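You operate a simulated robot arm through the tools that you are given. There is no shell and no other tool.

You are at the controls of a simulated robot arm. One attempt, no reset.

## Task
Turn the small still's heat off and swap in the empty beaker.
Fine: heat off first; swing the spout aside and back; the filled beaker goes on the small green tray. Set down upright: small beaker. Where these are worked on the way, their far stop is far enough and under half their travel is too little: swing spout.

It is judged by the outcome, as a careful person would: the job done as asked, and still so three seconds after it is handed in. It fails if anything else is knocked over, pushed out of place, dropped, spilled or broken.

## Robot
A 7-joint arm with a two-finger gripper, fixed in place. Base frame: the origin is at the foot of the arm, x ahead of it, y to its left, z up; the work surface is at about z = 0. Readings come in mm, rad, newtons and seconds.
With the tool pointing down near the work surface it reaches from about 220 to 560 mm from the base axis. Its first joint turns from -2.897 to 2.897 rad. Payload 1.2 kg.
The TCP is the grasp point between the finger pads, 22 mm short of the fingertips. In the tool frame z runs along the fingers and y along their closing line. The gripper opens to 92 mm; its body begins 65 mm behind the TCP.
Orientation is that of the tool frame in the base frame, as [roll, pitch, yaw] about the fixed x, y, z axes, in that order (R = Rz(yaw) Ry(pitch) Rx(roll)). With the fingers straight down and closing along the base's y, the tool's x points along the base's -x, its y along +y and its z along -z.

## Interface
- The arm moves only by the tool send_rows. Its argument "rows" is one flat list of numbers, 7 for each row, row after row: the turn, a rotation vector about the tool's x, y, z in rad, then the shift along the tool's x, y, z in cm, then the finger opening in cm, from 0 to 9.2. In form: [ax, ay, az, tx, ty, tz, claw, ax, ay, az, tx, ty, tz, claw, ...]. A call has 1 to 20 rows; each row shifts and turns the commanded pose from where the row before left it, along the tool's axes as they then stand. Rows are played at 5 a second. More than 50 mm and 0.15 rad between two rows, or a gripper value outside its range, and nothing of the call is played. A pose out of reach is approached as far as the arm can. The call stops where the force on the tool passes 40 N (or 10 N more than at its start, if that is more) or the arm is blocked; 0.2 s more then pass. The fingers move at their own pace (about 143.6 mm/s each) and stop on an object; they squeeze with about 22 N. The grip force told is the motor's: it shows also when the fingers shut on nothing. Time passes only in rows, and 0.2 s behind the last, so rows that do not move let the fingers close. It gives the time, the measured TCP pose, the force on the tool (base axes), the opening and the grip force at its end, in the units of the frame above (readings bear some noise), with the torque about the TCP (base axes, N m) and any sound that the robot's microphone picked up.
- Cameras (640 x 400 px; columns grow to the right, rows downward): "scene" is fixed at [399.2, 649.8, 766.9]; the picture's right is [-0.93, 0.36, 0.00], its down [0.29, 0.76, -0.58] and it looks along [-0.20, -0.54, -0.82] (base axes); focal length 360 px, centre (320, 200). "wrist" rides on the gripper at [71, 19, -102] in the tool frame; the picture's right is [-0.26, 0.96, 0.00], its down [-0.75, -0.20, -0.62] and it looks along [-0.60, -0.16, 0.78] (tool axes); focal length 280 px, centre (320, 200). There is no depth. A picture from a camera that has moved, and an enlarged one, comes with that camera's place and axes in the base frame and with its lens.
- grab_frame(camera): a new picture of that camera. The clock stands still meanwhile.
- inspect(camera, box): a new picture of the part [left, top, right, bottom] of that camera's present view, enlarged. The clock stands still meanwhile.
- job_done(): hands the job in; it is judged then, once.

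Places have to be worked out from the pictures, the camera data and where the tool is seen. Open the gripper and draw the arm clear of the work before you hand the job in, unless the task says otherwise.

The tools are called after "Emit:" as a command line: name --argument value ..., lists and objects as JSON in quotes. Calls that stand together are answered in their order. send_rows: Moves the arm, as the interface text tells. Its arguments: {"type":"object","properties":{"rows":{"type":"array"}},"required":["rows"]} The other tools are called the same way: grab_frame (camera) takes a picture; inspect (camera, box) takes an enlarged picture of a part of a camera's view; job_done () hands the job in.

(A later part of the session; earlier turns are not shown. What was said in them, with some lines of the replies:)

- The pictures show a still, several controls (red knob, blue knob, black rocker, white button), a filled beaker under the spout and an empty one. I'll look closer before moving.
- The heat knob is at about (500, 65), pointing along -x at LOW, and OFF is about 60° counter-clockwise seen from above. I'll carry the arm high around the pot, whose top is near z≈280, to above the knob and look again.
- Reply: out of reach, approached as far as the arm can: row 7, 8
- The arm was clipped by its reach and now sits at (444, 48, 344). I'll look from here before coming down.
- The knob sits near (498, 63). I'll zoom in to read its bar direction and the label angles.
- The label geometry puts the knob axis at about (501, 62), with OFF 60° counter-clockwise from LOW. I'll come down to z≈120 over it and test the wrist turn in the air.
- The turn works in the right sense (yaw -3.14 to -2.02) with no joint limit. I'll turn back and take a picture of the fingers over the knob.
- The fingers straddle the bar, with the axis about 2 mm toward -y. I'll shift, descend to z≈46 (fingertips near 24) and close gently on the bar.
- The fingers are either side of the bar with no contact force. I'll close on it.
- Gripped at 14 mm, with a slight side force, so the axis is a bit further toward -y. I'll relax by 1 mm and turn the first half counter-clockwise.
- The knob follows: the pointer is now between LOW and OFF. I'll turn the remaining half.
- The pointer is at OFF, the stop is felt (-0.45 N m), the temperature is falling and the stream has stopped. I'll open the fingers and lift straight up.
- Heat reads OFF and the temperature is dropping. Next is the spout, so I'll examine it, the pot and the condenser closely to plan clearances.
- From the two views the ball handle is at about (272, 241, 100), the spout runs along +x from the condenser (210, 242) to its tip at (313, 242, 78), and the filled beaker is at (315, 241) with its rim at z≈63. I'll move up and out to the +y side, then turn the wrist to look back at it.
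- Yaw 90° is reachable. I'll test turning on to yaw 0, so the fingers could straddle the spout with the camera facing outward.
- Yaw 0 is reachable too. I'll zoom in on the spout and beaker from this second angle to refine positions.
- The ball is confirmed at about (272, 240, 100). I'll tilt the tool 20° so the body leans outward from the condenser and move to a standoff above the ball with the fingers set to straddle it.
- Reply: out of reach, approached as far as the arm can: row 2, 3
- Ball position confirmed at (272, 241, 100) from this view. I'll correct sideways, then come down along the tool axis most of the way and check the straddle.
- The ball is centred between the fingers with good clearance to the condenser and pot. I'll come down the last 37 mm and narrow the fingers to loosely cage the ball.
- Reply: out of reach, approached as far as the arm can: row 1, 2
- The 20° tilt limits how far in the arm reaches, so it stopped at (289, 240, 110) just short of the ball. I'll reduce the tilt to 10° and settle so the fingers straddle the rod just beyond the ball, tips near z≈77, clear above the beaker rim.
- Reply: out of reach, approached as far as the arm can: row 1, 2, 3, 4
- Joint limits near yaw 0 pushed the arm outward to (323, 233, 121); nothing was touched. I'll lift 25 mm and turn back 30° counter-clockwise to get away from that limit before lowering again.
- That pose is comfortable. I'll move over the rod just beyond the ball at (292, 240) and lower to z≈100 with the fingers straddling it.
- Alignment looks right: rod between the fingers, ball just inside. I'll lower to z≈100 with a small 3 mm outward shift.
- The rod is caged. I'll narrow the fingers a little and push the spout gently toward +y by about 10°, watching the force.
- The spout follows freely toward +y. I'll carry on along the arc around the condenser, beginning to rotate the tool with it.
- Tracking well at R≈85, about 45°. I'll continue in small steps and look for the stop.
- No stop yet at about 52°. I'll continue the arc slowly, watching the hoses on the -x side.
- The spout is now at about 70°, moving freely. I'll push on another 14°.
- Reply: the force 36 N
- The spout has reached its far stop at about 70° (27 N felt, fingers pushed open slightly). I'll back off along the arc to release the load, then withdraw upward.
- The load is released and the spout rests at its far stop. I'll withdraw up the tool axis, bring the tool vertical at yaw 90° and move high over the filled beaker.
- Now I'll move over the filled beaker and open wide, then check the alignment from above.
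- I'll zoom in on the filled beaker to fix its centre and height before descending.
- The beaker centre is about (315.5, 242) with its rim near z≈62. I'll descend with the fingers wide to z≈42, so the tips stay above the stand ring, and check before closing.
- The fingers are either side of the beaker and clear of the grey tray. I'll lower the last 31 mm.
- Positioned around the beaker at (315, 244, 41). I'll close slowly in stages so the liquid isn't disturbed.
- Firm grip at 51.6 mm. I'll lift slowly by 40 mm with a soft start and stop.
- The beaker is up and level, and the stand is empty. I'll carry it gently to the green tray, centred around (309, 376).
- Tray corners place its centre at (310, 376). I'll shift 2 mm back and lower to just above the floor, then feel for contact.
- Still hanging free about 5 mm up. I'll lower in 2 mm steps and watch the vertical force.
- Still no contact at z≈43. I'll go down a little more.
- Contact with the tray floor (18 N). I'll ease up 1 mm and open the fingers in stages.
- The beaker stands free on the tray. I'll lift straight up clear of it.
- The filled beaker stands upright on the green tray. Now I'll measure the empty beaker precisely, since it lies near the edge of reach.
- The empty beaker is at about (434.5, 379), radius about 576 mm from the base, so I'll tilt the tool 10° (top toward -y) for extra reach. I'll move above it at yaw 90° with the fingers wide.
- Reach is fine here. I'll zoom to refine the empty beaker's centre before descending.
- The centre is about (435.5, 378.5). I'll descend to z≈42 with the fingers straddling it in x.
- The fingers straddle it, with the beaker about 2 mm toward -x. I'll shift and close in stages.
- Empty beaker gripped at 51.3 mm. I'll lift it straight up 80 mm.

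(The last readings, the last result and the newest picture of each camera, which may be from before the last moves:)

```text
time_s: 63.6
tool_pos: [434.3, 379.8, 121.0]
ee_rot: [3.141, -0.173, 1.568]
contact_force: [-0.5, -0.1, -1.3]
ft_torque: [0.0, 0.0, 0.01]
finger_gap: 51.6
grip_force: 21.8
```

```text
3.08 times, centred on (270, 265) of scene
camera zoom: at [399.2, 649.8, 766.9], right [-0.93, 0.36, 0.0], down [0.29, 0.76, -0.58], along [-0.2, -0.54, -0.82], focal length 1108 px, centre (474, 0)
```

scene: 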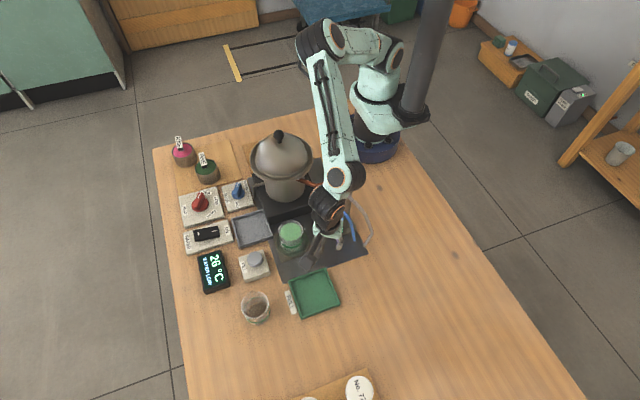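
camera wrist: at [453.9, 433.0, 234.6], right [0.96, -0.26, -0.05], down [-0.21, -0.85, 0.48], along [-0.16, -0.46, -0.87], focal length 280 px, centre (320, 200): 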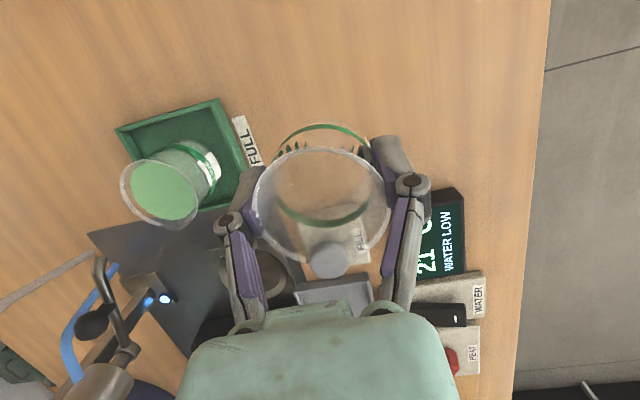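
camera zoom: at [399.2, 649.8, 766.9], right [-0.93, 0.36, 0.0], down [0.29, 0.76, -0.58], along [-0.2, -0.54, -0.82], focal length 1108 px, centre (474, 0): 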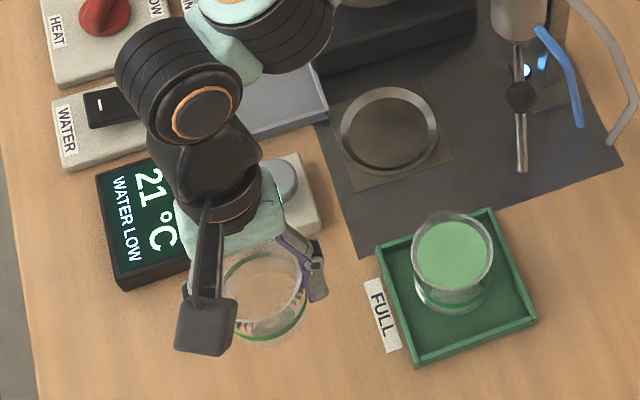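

The stand ring's centre works out at (315, 242.7). I'll carry the empty beaker over it, keeping the height.

Emit:
send_rows --rows '[0, 0, 0, -0.837, -0.752, -0.147, 4.5, 0, 0, 0, -1.675, -1.504, -0.294, 4.5, 0, 0, 0, -2.093, -1.88, -0.368, 4.5, 0, 0, 0, -2.093, -1.88, -0.368, 4.5, 0, 0, 0, -2.093, -1.88, -0.368, 4.5, 0, 0, 0, -2.093, -1.88, -0.368, 4.5, 0, 0, 0, -1.675, -1.504, -0.294, 4.5, 0, 0, 0, -0.837, -0.752, -0.147, 4.5, 0, 0, 0, 0, 0, 0, 4.5]'

Emit:
grab_frame --camera "wrist"

Emit:
inspect --camera "scene" --box '[250, 170, 370, 270]'

```text
time_s: 65.6
tool_pos: [313.4, 243.3, 122.0]
ee_rot: [3.141, -0.177, 1.568]
contact_force: [0.1, -0.1, -0.1]
ft_torque: [0.0, -0.03, -0.01]
finger_gap: 51.4
grip_force: 21.9
```

```text
taken
camera wrist: at [332.9, 296.6, 234.7], right [0.96, -0.26, -0.04], down [-0.21, -0.85, 0.48], along [-0.16, -0.46, -0.87], focal length 280 px, centre (320, 200)
```

wrist: 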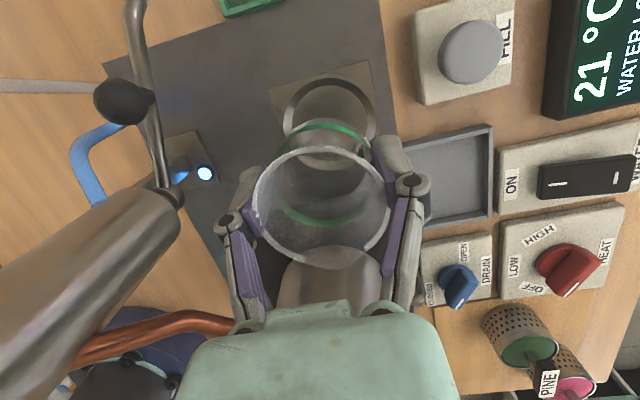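

```text
4.00 times, centred on (310, 220) of scene
camera zoom: at [399.2, 649.8, 766.9], right [-0.93, 0.36, 0.0], down [0.29, 0.76, -0.58], along [-0.2, -0.54, -0.82], focal length 1441 px, centre (360, 120)
```

zoom: 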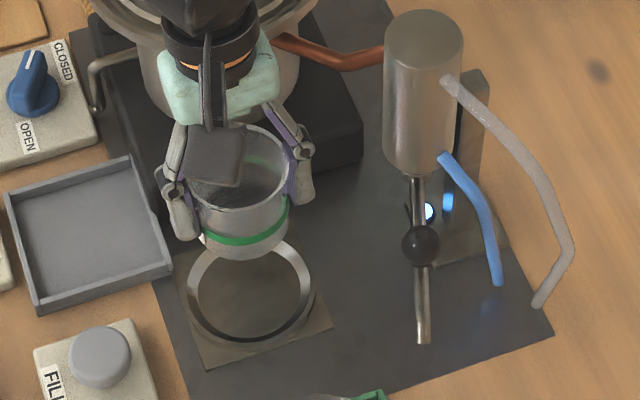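

Nearly centred. I'll zoom in to measure the beaker against the ring before lowering.

Emit:
inspect --camera "wrist" --box '[230, 50, 410, 270]'

Emit:
inspect --camera "scene" --box '[280, 195, 345, 265]'

```text
1.82 times, centred on (320, 160) of wrist
camera zoom: at [332.9, 296.6, 234.7], right [0.96, -0.26, -0.04], down [-0.21, -0.85, 0.48], along [-0.16, -0.46, -0.87], focal length 510 px, centre (320, 273)
```

zoom: 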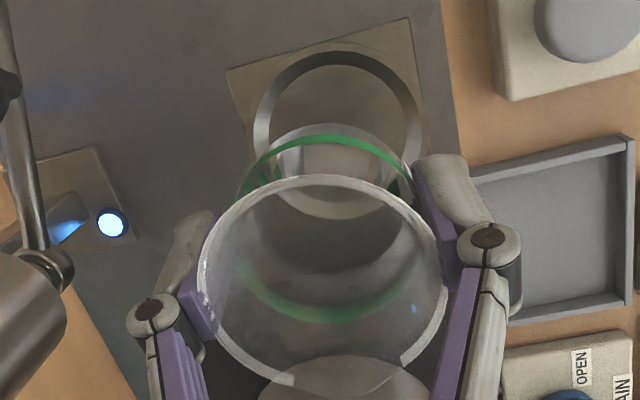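

```text
5.71 times, centred on (312, 230) of scene
camera zoom: at [399.2, 649.8, 766.9], right [-0.93, 0.36, 0.0], down [0.29, 0.76, -0.58], along [-0.2, -0.54, -0.82], focal length 2058 px, centre (363, 29)
```

zoom: 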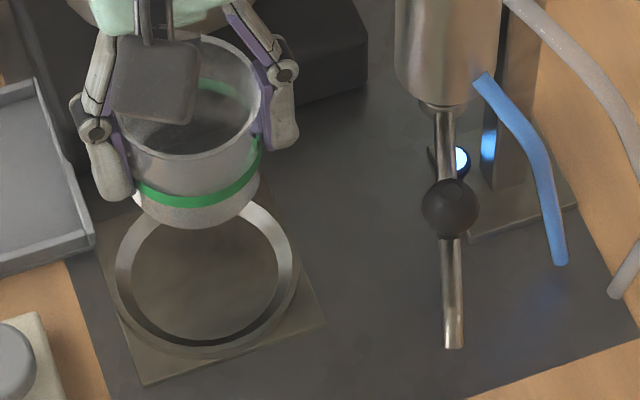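

The ring centre is about (+1.4, -0.9) mm from the beaker's. I'll apply that and lower to about 8 mm above the stand.

Emit:
send_rows --rows '[0, 0, 0, -0.216, 0.05, 1.18, 4.5, 0, 0, 0, -0.216, 0.05, 1.18, 4.5, 0, 0, 0, -0.216, 0.05, 1.18, 4.5, 0, 0, 0, -0.216, 0, 1.18, 4.5, 0, 0, 0, -0.216, 0, 1.18, 4.5, 0, 0, 0, -0.216, 0, 1.18, 4.5, 0, 0, 0, 0, 0, 0, 4.5]'

Emit:
grab_frame --camera "wrist"

Emit:
inspect --camera "scene" --box '[270, 190, 350, 265]'

```text
time_s: 67.2
tool_pos: [315.9, 242.7, 48.1]
ee_rot: [3.14, -0.175, 1.567]
contact_force: [0.1, 0.2, -0.2]
ft_torque: [0.0, 0.02, 0.0]
finger_gap: 51.6
grip_force: 22.1
```

```text
taken
camera wrist: at [334.8, 296.3, 162.0], right [0.96, -0.26, -0.04], down [-0.21, -0.85, 0.48], along [-0.16, -0.46, -0.87], focal length 280 px, centre (320, 200)
```

wrist: 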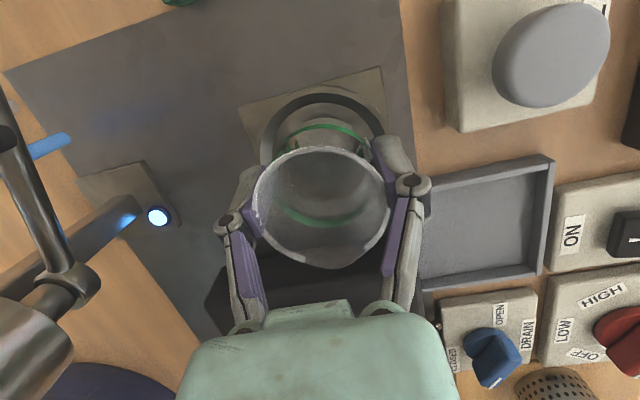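

```text
5.33 times, centred on (310, 228) of scene
camera zoom: at [399.2, 649.8, 766.9], right [-0.93, 0.36, 0.0], down [0.29, 0.76, -0.58], along [-0.2, -0.54, -0.82], focal length 1921 px, centre (373, 53)
```

zoom: 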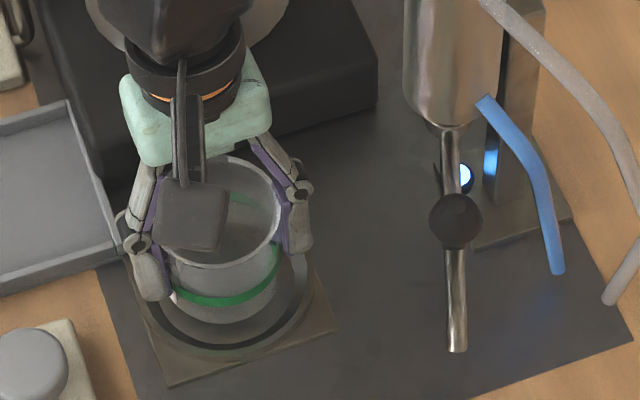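

The beaker is just above the dish and centred in the ring. I'll lower in 1.5–2 mm steps watching the force.

Emit:
send_rows --rows '[0, 0, 0, -0.035, 0, 0.197, 4.5, 0, 0, 0, -0.026, 0, 0.148, 4.5, 0, 0, 0, 0, 0, 0, 4.5]'

```text
time_s: 68.0
tool_pos: [314.5, 242.9, 46.6]
ee_rot: [3.14, -0.176, 1.569]
contact_force: [-1.2, -1.4, 4.3]
ft_torque: [-0.08, 0.1, 0.0]
finger_gap: 51.5
grip_force: 22.0
```

Light contact (4 N) at TCP z≈46, which matches a dish floor about 4 mm high. I'll confirm with one more small step and a look.

Emit:
send_rows --rows '[0, 0, 0, -0.018, 0, 0.1, 4.5, 0, 0, 0, 0, 0, 0, 4.5]'

Emit:
inspect --camera "scene" --box '[275, 205, 335, 260]'

Emit:
inspect --camera "wrist" --box '[230, 60, 410, 280]'

```text
time_s: 68.6
tool_pos: [315.3, 243.9, 44.5]
ee_rot: [3.139, -0.176, 1.569]
contact_force: [-4.0, -2.4, 17.3]
ft_torque: [-0.09, 0.11, -0.02]
finger_gap: 51.7
grip_force: 21.4
```

```text
7.27 times, centred on (305, 232) of scene
camera zoom: at [399.2, 649.8, 766.9], right [-0.93, 0.36, 0.0], down [0.29, 0.76, -0.58], along [-0.2, -0.54, -0.82], focal length 2620 px, centre (429, -36)
```

zoom: 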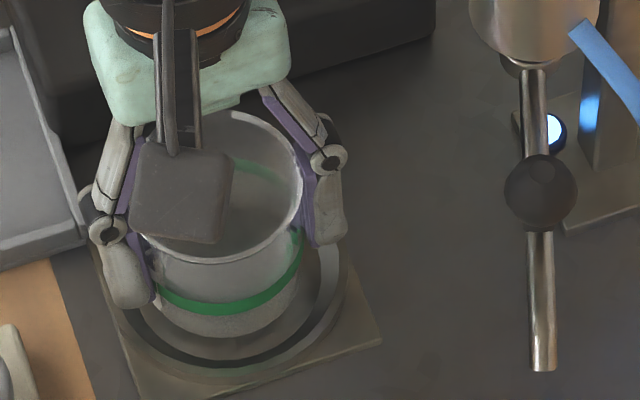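

```text
1.82 times, centred on (320, 170) of wrist
camera zoom: at [334.9, 296.7, 158.3], right [0.96, -0.26, -0.04], down [-0.21, -0.85, 0.48], along [-0.16, -0.46, -0.87], focal length 510 px, centre (320, 254)
```

zoom: 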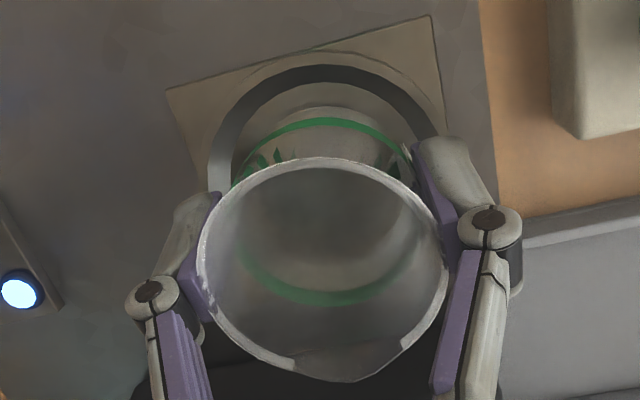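

The beaker sits inside the ring on the dish floor (17 N). I'll ease up slightly and open the fingers in stages.

Emit:
send_rows --rows '[0, 0, 0, 0.023, 0, -0.13, 4.5, 0, 0, 0, 0, 0, 0, 5.2, 0, 0, 0, 0, 0, 0, 5.4, 0, 0, 0, 0, 0, 0, 5.8, 0, 0, 0, 0, 0, 0, 6.2, 0, 0, 0, 0, 0, 0, 6.6, 0, 0, 0, 0, 0, 0, 6.8]'

Emit:
inspect --camera "scene" --box '[275, 205, 335, 260]'

Emit:
grab_frame --camera "wrist"

```text
time_s: 70.2
tool_pos: [314.9, 242.4, 46.4]
ee_rot: [3.141, -0.176, 1.567]
contact_force: [0.3, 0.1, 0.0]
ft_torque: [-0.05, -0.02, -0.03]
finger_gap: 68.1
grip_force: 0.1
```

```text
7.27 times, centred on (305, 232) of scene
camera zoom: at [399.2, 649.8, 766.9], right [-0.93, 0.36, 0.0], down [0.29, 0.76, -0.58], along [-0.2, -0.54, -0.82], focal length 2620 px, centre (429, -36)
```

zoom: 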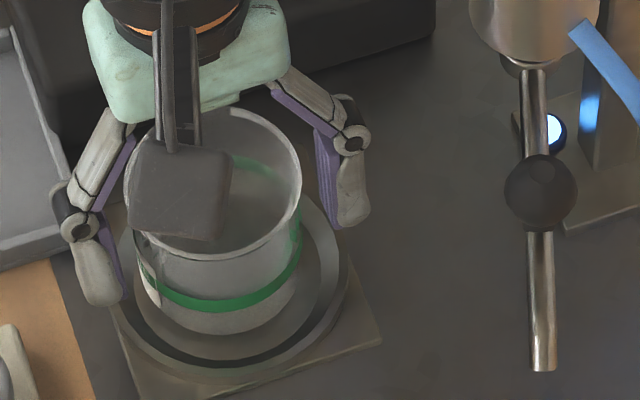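

```text
taken
camera wrist: at [335.0, 296.2, 158.9], right [0.96, -0.26, -0.04], down [-0.21, -0.85, 0.48], along [-0.16, -0.46, -0.87], focal length 280 px, centre (320, 200)
```

wrist: 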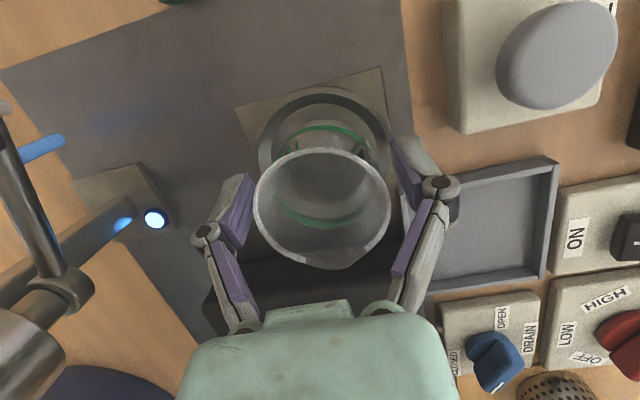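

The empty beaker stands upright in the ring. I'll lift the gripper straight up clear of it.

Emit:
send_rows --rows '[0, 0, 0, 0.173, 0, -0.985, 7.0, 0, 0, 0, 0.26, 0, -1.48, 7.0, 0, 0, 0, 0.346, 0, -1.97, 7.0, 0, 0, 0, 0.433, 0, -2.46, 7.0, 0, 0, 0, 0.433, 0, -2.46, 7.0, 0, 0, 0, 0.433, 0, -2.46, 7.0, 0, 0, 0, 0, 0, 0, 7.0]'

Emit:
grab_frame --camera "wrist"

Emit:
inspect --camera "scene" --box '[260, 170, 380, 265]'

```text
time_s: 71.8
tool_pos: [315.3, 241.5, 165.7]
ee_rot: [-3.14, -0.175, 1.568]
contact_force: [-0.5, 0.0, -0.1]
ft_torque: [0.02, -0.03, 0.01]
finger_gap: 70.3
grip_force: 0.1
```

```text
taken
camera wrist: at [335.1, 295.5, 278.4], right [0.96, -0.26, -0.04], down [-0.21, -0.85, 0.48], along [-0.16, -0.46, -0.87], focal length 280 px, centre (320, 200)
```

wrist: 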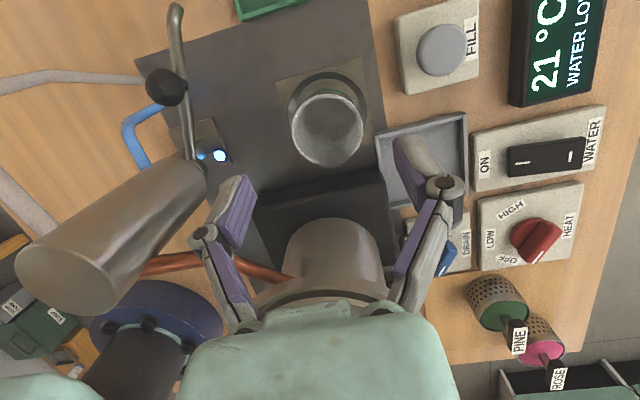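

```text
4.21 times, centred on (320, 218) of scene
camera zoom: at [399.2, 649.8, 766.9], right [-0.93, 0.36, 0.0], down [0.29, 0.76, -0.58], along [-0.2, -0.54, -0.82], focal length 1517 px, centre (320, 126)
```

zoom: 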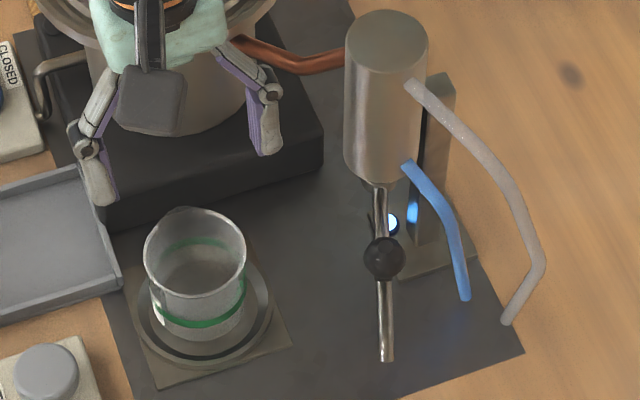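

Everything is in place for the spout's return: it rests at 70° with its ball at (231, 300). I'll bring the tool vertical and travel back above it by the same way I left.

Emit:
send_rows --rows '[0, -0.0875, 0, 0, 0, 0, 7, 0, -0.0875, 0, 0, 0, 0, 6, 0, 0, 0, 0, 0, -1.7, 5, 0, 0, 0, 2.3, -1.8, 0, 4, 0, 0, 0, 2.3, -1.8, 0, 3.6, 0, 0, 0, 2.3, -1.8, 0, 3.6, 0, 0, 0, 2.3, -1.8, 0, 3.6, 0, 0, 0.1165, 0, 0, 0, 3.6, 0, 0, 0.1165, 0, 0, 0, 3.6, 0, 0, 0.1165, 0, 0, 0, 3.6, 0, -0.086, 0, 0, 0, 0, 3.6, 0, -0.086, 0, 0, 0, 0, 3.6, 0, 0, 0, 0, 0, 0, 3.6]'

Emit:
grab_frame --camera "wrist"

Emit:
inspect --camera "scene" --box '[260, 150, 400, 265]'

```text
time_s: 74.6
tool_pos: [244.8, 334.7, 182.5]
ee_rot: [3.141, 0.173, 1.217]
contact_force: [0.2, -0.6, -0.3]
ft_torque: [0.03, 0.01, -0.01]
finger_gap: 36.1
grip_force: 0.1
```

```text
taken
camera wrist: at [292.1, 411.1, 271.6], right [0.82, -0.58, 0.05], down [-0.41, -0.53, 0.74], along [-0.4, -0.63, -0.67], focal length 280 px, centre (320, 200)
```

wrist: 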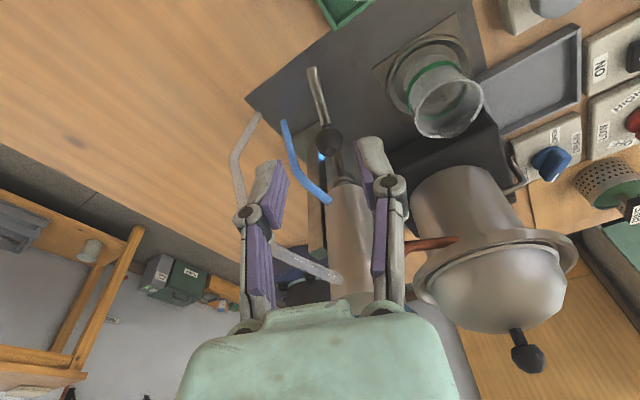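

```text
3.48 times, centred on (330, 208) of scene
camera zoom: at [399.2, 649.8, 766.9], right [-0.93, 0.36, 0.0], down [0.29, 0.76, -0.58], along [-0.2, -0.54, -0.82], focal length 1253 px, centre (285, 174)
```

zoom: 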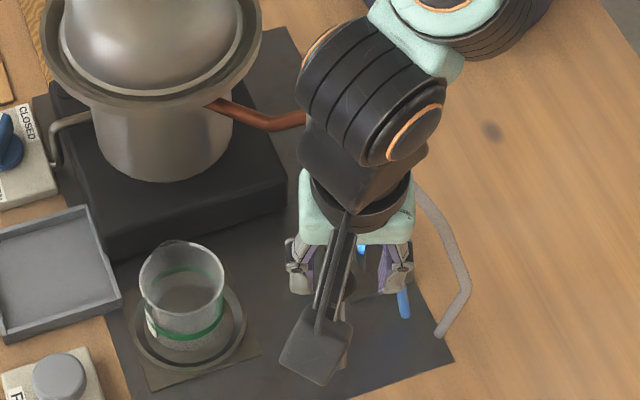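

Aligned within 2 mm over the spout. I'll descend along the tool axis to straddle the rod just beyond the ball.

Emit:
send_rows --rows '[0, 0, 0, 0, 0, 2, 3.6, 0, 0, 0, 0, 0, 2, 3.6, 0, 0, 0, 0, 0, 1.5, 3.6, 0, 0, 0, 0, 0, 0, 3.6]'

Emit:
grab_frame --camera "wrist"

```text
time_s: 75.6
tool_pos: [240.2, 326.2, 128.6]
ee_rot: [-3.142, 0.17, 1.218]
contact_force: [0.1, -0.4, 0.7]
ft_torque: [0.01, -0.03, 0.04]
finger_gap: 36.2
grip_force: 0.1
```

```text
taken
camera wrist: at [288.7, 402.4, 217.3], right [0.82, -0.58, 0.05], down [-0.41, -0.53, 0.74], along [-0.4, -0.63, -0.67], focal length 280 px, centre (320, 200)
```

wrist: 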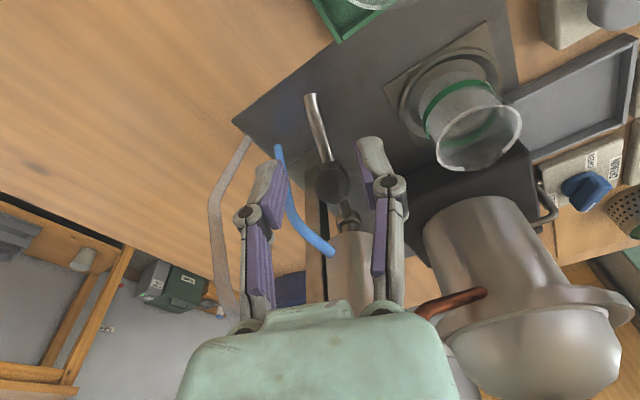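

The rod and ball are centred between the fingers. I'll go down the last 29 mm.

Emit:
send_rows --rows '[0, 0, 0, 0, 0, 1.5, 3.6, 0, 0, 0, 0, 0, 1.35, 3.6, 0, 0, 0, 0, 0, 0, 3.0]'

Emit:
grab_frame --camera "wrist"

Emit:
inspect --camera "scene" --box '[260, 150, 400, 265]'

```text
time_s: 76.4
tool_pos: [240.0, 320.7, 100.9]
ee_rot: [3.141, 0.17, 1.217]
contact_force: [0.3, 0.3, -0.1]
ft_torque: [-0.03, 0.04, 0.0]
finger_gap: 30.0
grip_force: 0.0
```

```text
taken
camera wrist: at [287.5, 397.8, 189.4], right [0.82, -0.58, 0.05], down [-0.41, -0.53, 0.74], along [-0.4, -0.63, -0.67], focal length 280 px, centre (320, 200)
```

wrist: 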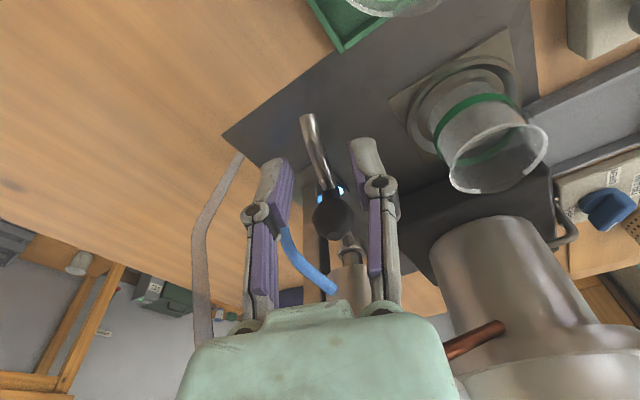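

```text
3.48 times, centred on (330, 208) of scene
camera zoom: at [399.2, 649.8, 766.9], right [-0.93, 0.36, 0.0], down [0.29, 0.76, -0.58], along [-0.2, -0.54, -0.82], focal length 1253 px, centre (285, 174)
```

zoom: 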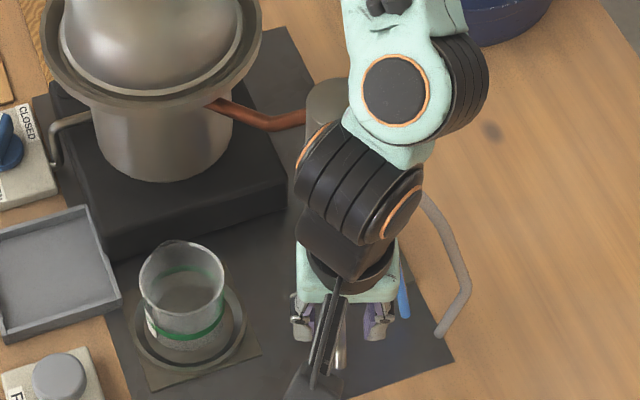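

The rod is caged again. I'll sweep back clockwise along the arc in small steps.

Emit:
send_rows --rows '[0.0213, 0, 0.1231, -0.066, 1.05, 0.011, 3.0, 0.0213, 0, 0.1231, -0.066, 1.05, 0.011, 3.0, 0.0213, 0, 0.1231, -0.066, 1.05, 0.011, 3.0, 0, 0, 0, 0, 0, 0, 3.0]'

Emit:
grab_frame --camera "wrist"

Emit:
inspect --camera "scene" --box '[260, 150, 400, 265]'

```text
time_s: 77.4
tool_pos: [266.9, 304.8, 101.0]
ee_rot: [-3.14, 0.17, 0.843]
contact_force: [0.4, -0.4, 0.1]
ft_torque: [0.02, 0.0, -0.01]
finger_gap: 30.1
grip_force: 0.1
```

```text
taken
camera wrist: at [339.0, 358.4, 189.4], right [0.55, -0.84, 0.05], down [-0.58, -0.34, 0.74], along [-0.61, -0.43, -0.67], focal length 280 px, centre (320, 200)
```

wrist: 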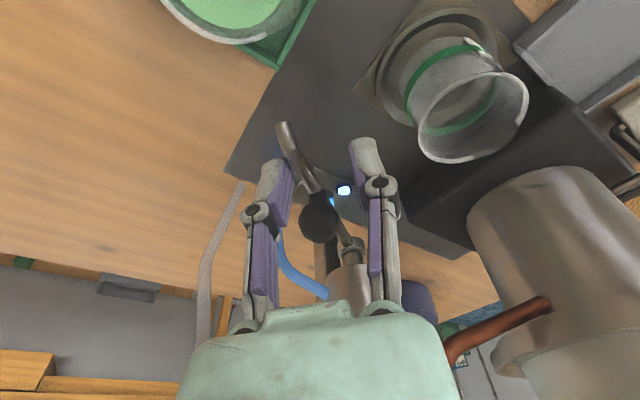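

```text
3.48 times, centred on (330, 208) of scene
camera zoom: at [399.2, 649.8, 766.9], right [-0.93, 0.36, 0.0], down [0.29, 0.76, -0.58], along [-0.2, -0.54, -0.82], focal length 1253 px, centre (285, 174)
```

zoom: 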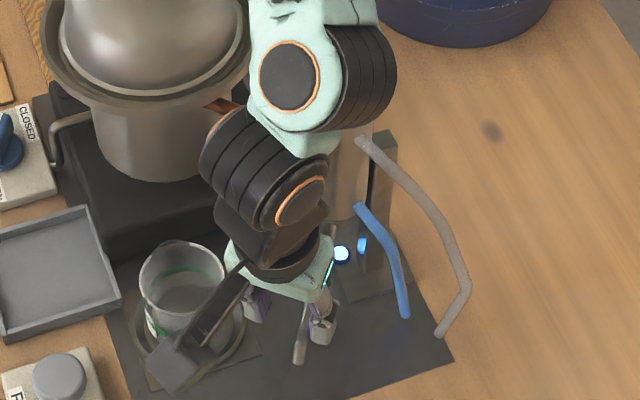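

The left finger is now pushing the spout back. I'll continue the arc.

Emit:
send_rows --rows '[0.0213, 0, 0.1231, -0.05, 1.05, 0.009, 3.0, 0.0213, 0, 0.1231, -0.05, 1.05, 0.009, 3.0, 0, 0, 0, 0, 0, 0, 3.0]'

Emit:
grab_frame --camera "wrist"

Emit:
inspect --camera "scene" --box '[260, 150, 400, 265]'

```text
time_s: 78.2
tool_pos: [280.3, 289.4, 101.5]
ee_rot: [-3.141, 0.169, 0.594]
contact_force: [-0.5, 0.0, 0.2]
ft_torque: [0.03, 0.0, 0.0]
finger_gap: 30.2
grip_force: 0.1
```

```text
taken
camera wrist: at [363.2, 322.9, 189.2], right [0.33, -0.94, 0.05], down [-0.64, -0.19, 0.74], along [-0.69, -0.27, -0.67], focal length 280 px, centre (320, 200)
```

wrist: 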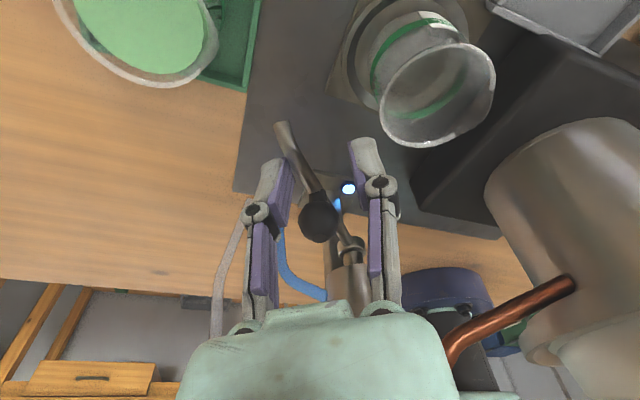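

```text
3.48 times, centred on (330, 208) of scene
camera zoom: at [399.2, 649.8, 766.9], right [-0.93, 0.36, 0.0], down [0.29, 0.76, -0.58], along [-0.2, -0.54, -0.82], focal length 1253 px, centre (285, 174)
```

zoom: 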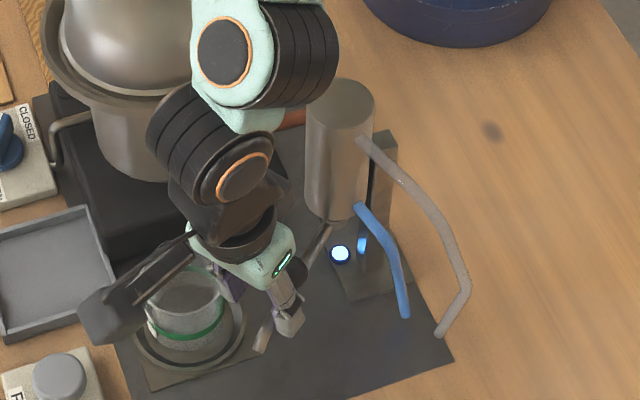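

Tracking well (φ≈34°). I'll trim the yaw to 30° and then push on by translation toward the closed position.

Emit:
send_rows --rows '[0.0119, 0, 0.069, -0.02, 0.59, 0.003, 3.0, 0, 0, 0, -0.067, 0.747, 0.012, 3.0, 0, 0, 0, -0.067, 0.747, 0.012, 3.0, 0, 0, 0, -0.19, 0.726, 0.033, 3.0, 0, 0, 0, -0.19, 0.726, 0.033, 3.0, 0, 0, 0, 0, 0, 0, 3.0]'

Emit:
grab_frame --camera "wrist"

Emit:
inspect --camera "scene" --box '[260, 150, 400, 265]'

```text
time_s: 79.6
tool_pos: [293.7, 255.8, 99.6]
ee_rot: [3.141, 0.171, 0.525]
contact_force: [0.3, -0.2, 0.5]
ft_torque: [0.02, 0.01, -0.02]
finger_gap: 30.2
grip_force: 0.2
```

```text
taken
camera wrist: at [378.4, 284.2, 189.1], right [0.26, -0.96, 0.04], down [-0.65, -0.14, 0.74], along [-0.71, -0.22, -0.67], focal length 280 px, centre (320, 200)
```

wrist: 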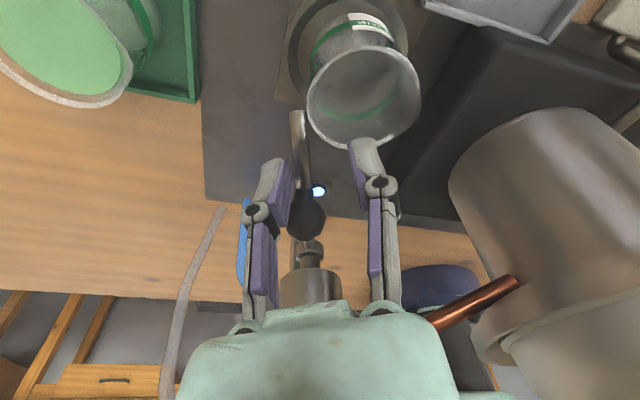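

```text
3.48 times, centred on (330, 208) of scene
camera zoom: at [399.2, 649.8, 766.9], right [-0.93, 0.36, 0.0], down [0.29, 0.76, -0.58], along [-0.2, -0.54, -0.82], focal length 1253 px, centre (285, 174)
```

zoom: 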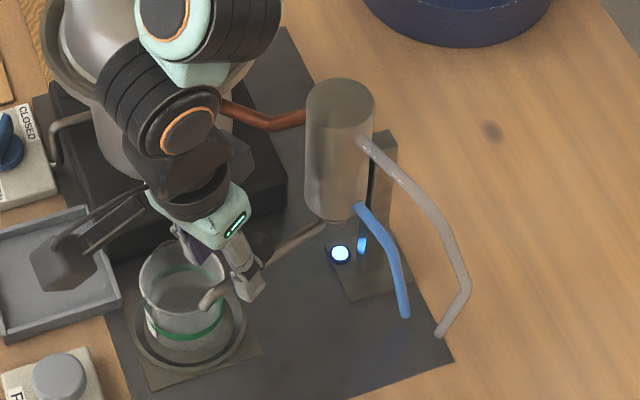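

The spout tip is now crossing over the beaker's rim. I'll keep pushing gently toward the original alignment.

Emit:
send_rows --rows '[0, 0, 0, -0.24, 0.55, 0.04, 3.0, 0, 0, 0, -0.24, 0.55, 0.04, 3.0, 0, 0, 0, 0, 0, 0, 3.0]'

Emit:
grab_frame --camera "wrist"

Emit:
inspect --camera "scene" --box '[265, 190, 345, 260]'

```text
time_s: 80.4
tool_pos: [295.5, 244.5, 101.2]
ee_rot: [-3.141, 0.17, 0.524]
contact_force: [-0.8, 0.0, 0.6]
ft_torque: [0.01, 0.04, -0.02]
finger_gap: 29.8
grip_force: 0.0
```

```text
taken
camera wrist: at [379.6, 272.4, 189.1], right [0.26, -0.96, 0.05], down [-0.65, -0.14, 0.74], along [-0.71, -0.22, -0.67], focal length 280 px, centre (320, 200)
```

wrist: 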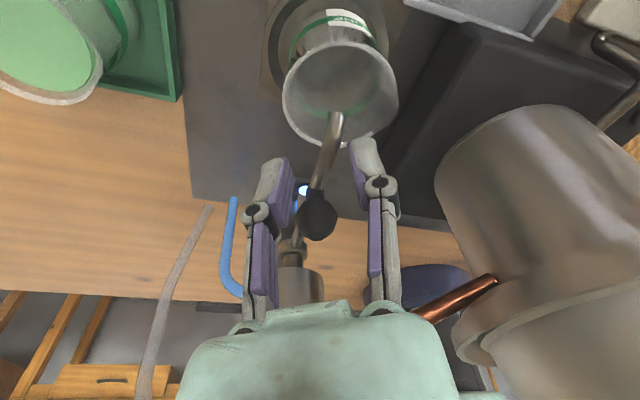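

```text
5.71 times, centred on (305, 225) of scene
camera zoom: at [399.2, 649.8, 766.9], right [-0.93, 0.36, 0.0], down [0.29, 0.76, -0.58], along [-0.2, -0.54, -0.82], focal length 2058 px, centre (406, 57)
```

zoom: 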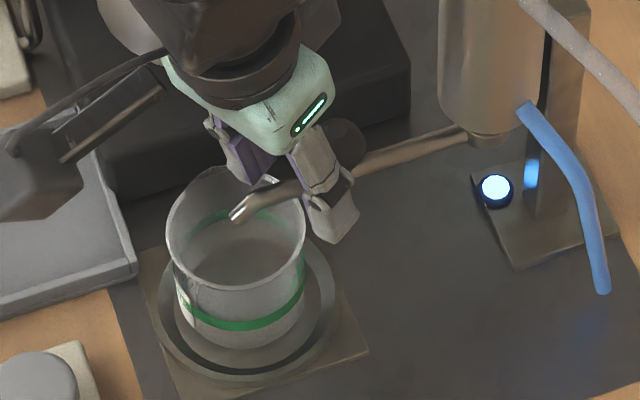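

The spout tip and ball are back at their original pixels (tip within about 1 mm). I'll open the fingers a little and rise straight up so nothing drags it, then verify.

Emit:
send_rows --rows '[0, 0, 0, 0, 0, 0, 4.2, 0, 0, 0, 0, 0, 0, 4.4, 0, 0, 0, -0.17, 0, -0.985, 4.4, 0, 0, 0, -0.26, 0, -1.48, 4.4, 0, 0, 0, -0.34, 0, -1.97, 4.4, 0, 0, 0, -0.34, 0, -1.97, 4.4, 0, 0, 0, 0, 0, 0, 4.4]'

Emit:
grab_frame --camera "wrist"

Emit:
inspect --camera "scene" --box '[265, 200, 345, 260]'

```text
time_s: 82.0
tool_pos: [293.6, 244.7, 165.5]
ee_rot: [-3.141, 0.172, 0.525]
contact_force: [-0.2, 0.9, -0.6]
ft_torque: [0.0, 0.02, 0.03]
finger_gap: 44.1
grip_force: 0.1
```

```text
taken
camera wrist: at [379.2, 272.5, 254.5], right [0.26, -0.96, 0.04], down [-0.65, -0.14, 0.74], along [-0.71, -0.22, -0.67], focal length 280 px, centre (320, 200)
```

wrist: 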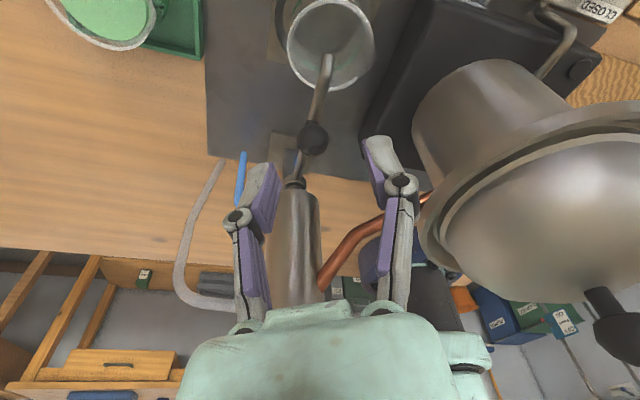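

```text
6.67 times, centred on (305, 230) of scene
camera zoom: at [399.2, 649.8, 766.9], right [-0.93, 0.36, 0.0], down [0.29, 0.76, -0.58], along [-0.2, -0.54, -0.82], focal length 2401 px, centre (420, 0)
```

zoom: 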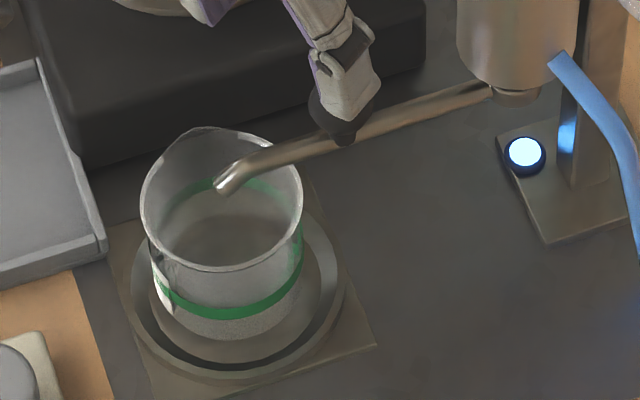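

The view matches the starting one: the spout tip is back over the new beaker, which stands in the ring. I'll draw the arm up and away, then open the gripper fully and check the whole scene.

Emit:
send_rows --rows '[0, 0, 0, -0.34, 0, -1.97, 4.4, 0, 0, 0, -0.34, 0, -1.97, 4.4, 0, 0, 0, -0.34, 0, -1.97, 4.4, 0, 0, 0, -0.34, 0, -1.97, 4.4, 0, 0.086, 0, 0, 0, 0, 4.4, 0, 0.086, 0, 0, 0, 0, 4.4, 0, 0, 0, 2.28, -1.95, -0.67, 5, 0, 0, 0, 2.28, -1.95, -0.67, 7, 0, 0, 0, 2.28, -1.95, -0.67, 9.2, 0, 0, 0, 0, 0, 0, 9.2]'

Emit:
grab_frame --camera "scene"

Emit:
grab_frame --camera "wrist"

```text
time_s: 84.2
tool_pos: [323.6, 329.2, 265.0]
ee_rot: [-3.141, -0.002, 0.525]
contact_force: [-1.0, 0.9, 0.7]
ft_torque: [0.01, -0.01, 0.04]
finger_gap: 91.7
grip_force: 0.0
```

```text
taken
```

scene: 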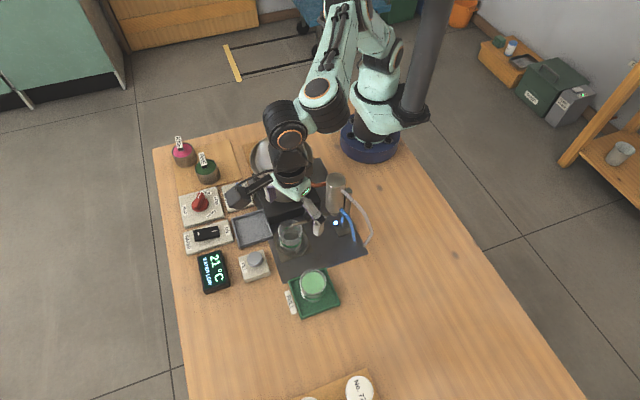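

```text
taken
camera wrist: at [394.9, 349.5, 367.6], right [0.26, -0.97, 0.0], down [-0.76, -0.2, 0.62], along [-0.6, -0.16, -0.78], focal length 280 px, centre (320, 200)
```

wrist: 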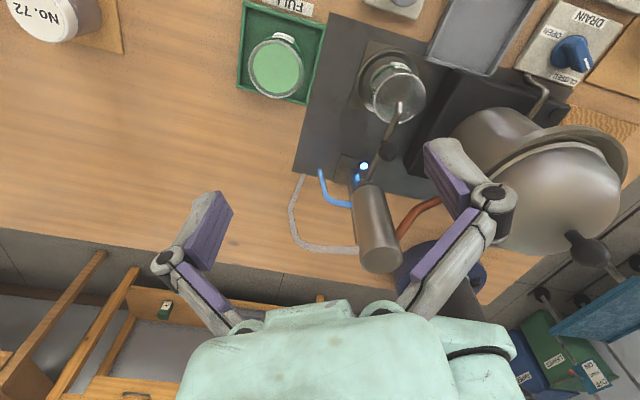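

All looks right. I'll move the arm further aside so I can verify every item without it in the way.

Emit:
send_rows --rows '[0, 0, 0, 0, 0, -3, 9.2, 0, 0, 0, -2.05, -2.65, -1, 9.2, 0, 0, 0, -2.05, -2.65, -1, 9.2, 0, 0, 0, -2.05, -2.65, -1, 9.2, 0, 0, 0, -2.05, -2.65, -1, 9.2, 0, 0, 0, 0, 0, 0, 9.2]'

Emit:
inspect --camera "scene" --box '[240, 170, 380, 260]'

Emit:
inspect --camera "scene" --box '[160, 130, 340, 330]'

Emit:
inspect --camera "scene" --box '[270, 250, 350, 325]'

Emit:
grab_frame --camera "scene"

```text
time_s: 85.6
tool_pos: [199.1, 379.3, 335.2]
ee_rot: [-3.141, -0.001, 0.523]
contact_force: [0.1, 0.0, -0.1]
ft_torque: [0.01, 0.0, 0.0]
finger_gap: 91.9
grip_force: 0.1
```

```text
4.44 times, centred on (310, 215) of scene
camera zoom: at [399.2, 649.8, 766.9], right [-0.93, 0.36, 0.0], down [0.29, 0.76, -0.58], along [-0.2, -0.54, -0.82], focal length 1601 px, centre (364, 133)
```

zoom: 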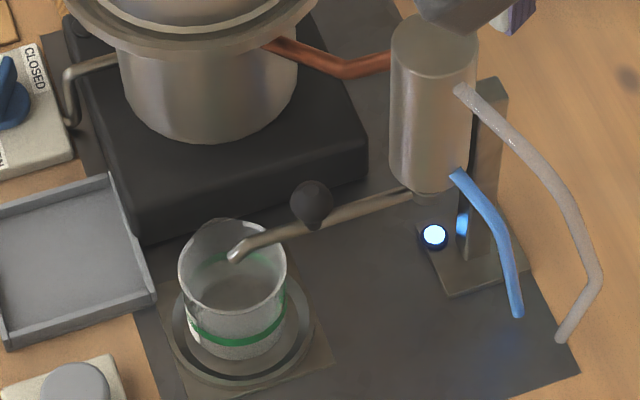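

```text
2.00 times, centred on (250, 230) of scene
camera zoom: at [399.2, 649.8, 766.9], right [-0.93, 0.36, 0.0], down [0.29, 0.76, -0.58], along [-0.2, -0.54, -0.82], focal length 720 px, centre (460, 140)
```

zoom: 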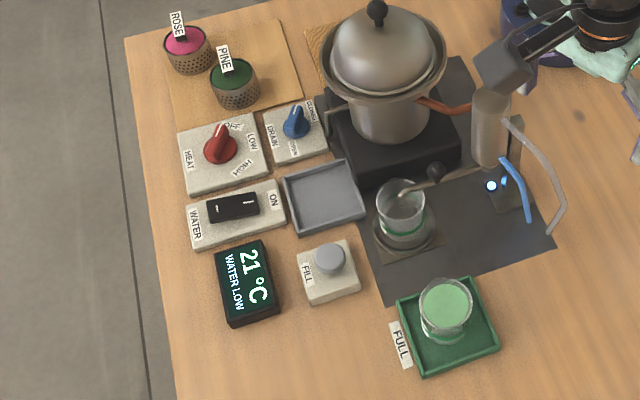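

```text
5.33 times, centred on (310, 288) of scene
camera zoom: at [399.2, 649.8, 766.9], right [-0.93, 0.36, 0.0], down [0.29, 0.76, -0.58], along [-0.2, -0.54, -0.82], focal length 1921 px, centre (373, -267)
```

zoom: 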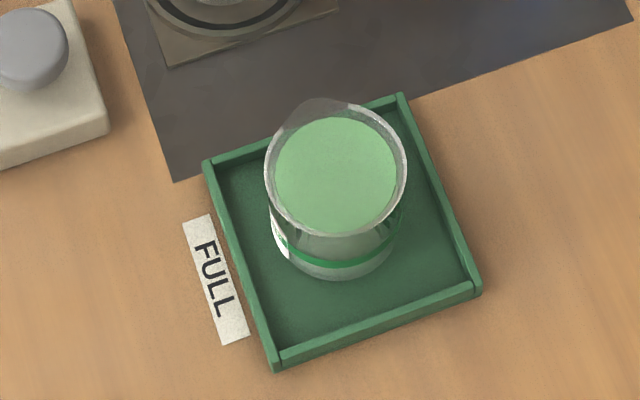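

```text
taken
```

scene: 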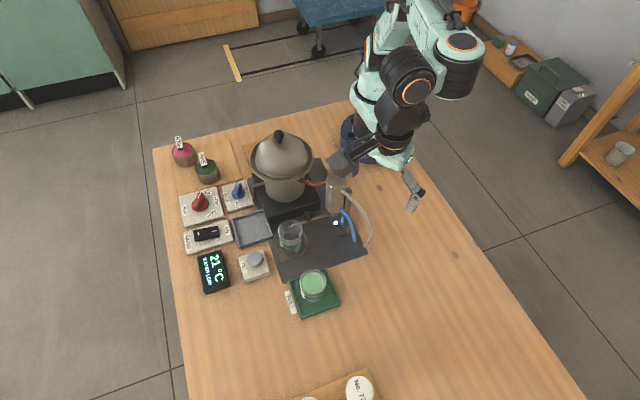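

All checks out: heat is at OFF and the still is at 21 °C, the filled beaker is upright on the unmoved green tray, and the empty one stands in the ring under the returned spout. The gripper is open, the arm is clear and nothing else has moved, so I'm handing the job in.

Emit:
job_done

```text
The job is handed in.
```

The still's heat is off, and the empty beaker now stands upright on the stand under the spout. I've handed the job in, but the judge's verdict isn't back yet.

- **Heat:** I turned the knob from LOW to OFF first and felt it reach its stop. The flow ended and the display fell from 99 °C to 21 °C.
- **Spout:** I swung it aside to its far stop, about 70°. After the swap I swung it back, and in the camera view it sits within about 1 mm of where it started.
- **Filled beaker:** It is upright on the small green tray, with no sign of a spill. The tray did not move.
- **Everything else:** In the final pictures nothing else looks knocked or moved. The gripper is open and the arm is clear of the work.

While pushing the spout to its stop I briefly pressed against it with about 27 N, then backed off. The display also changed from "WATER FULL" to "WATER LOW" by the time the knob reached OFF; I left the water, drain and fill controls alone.
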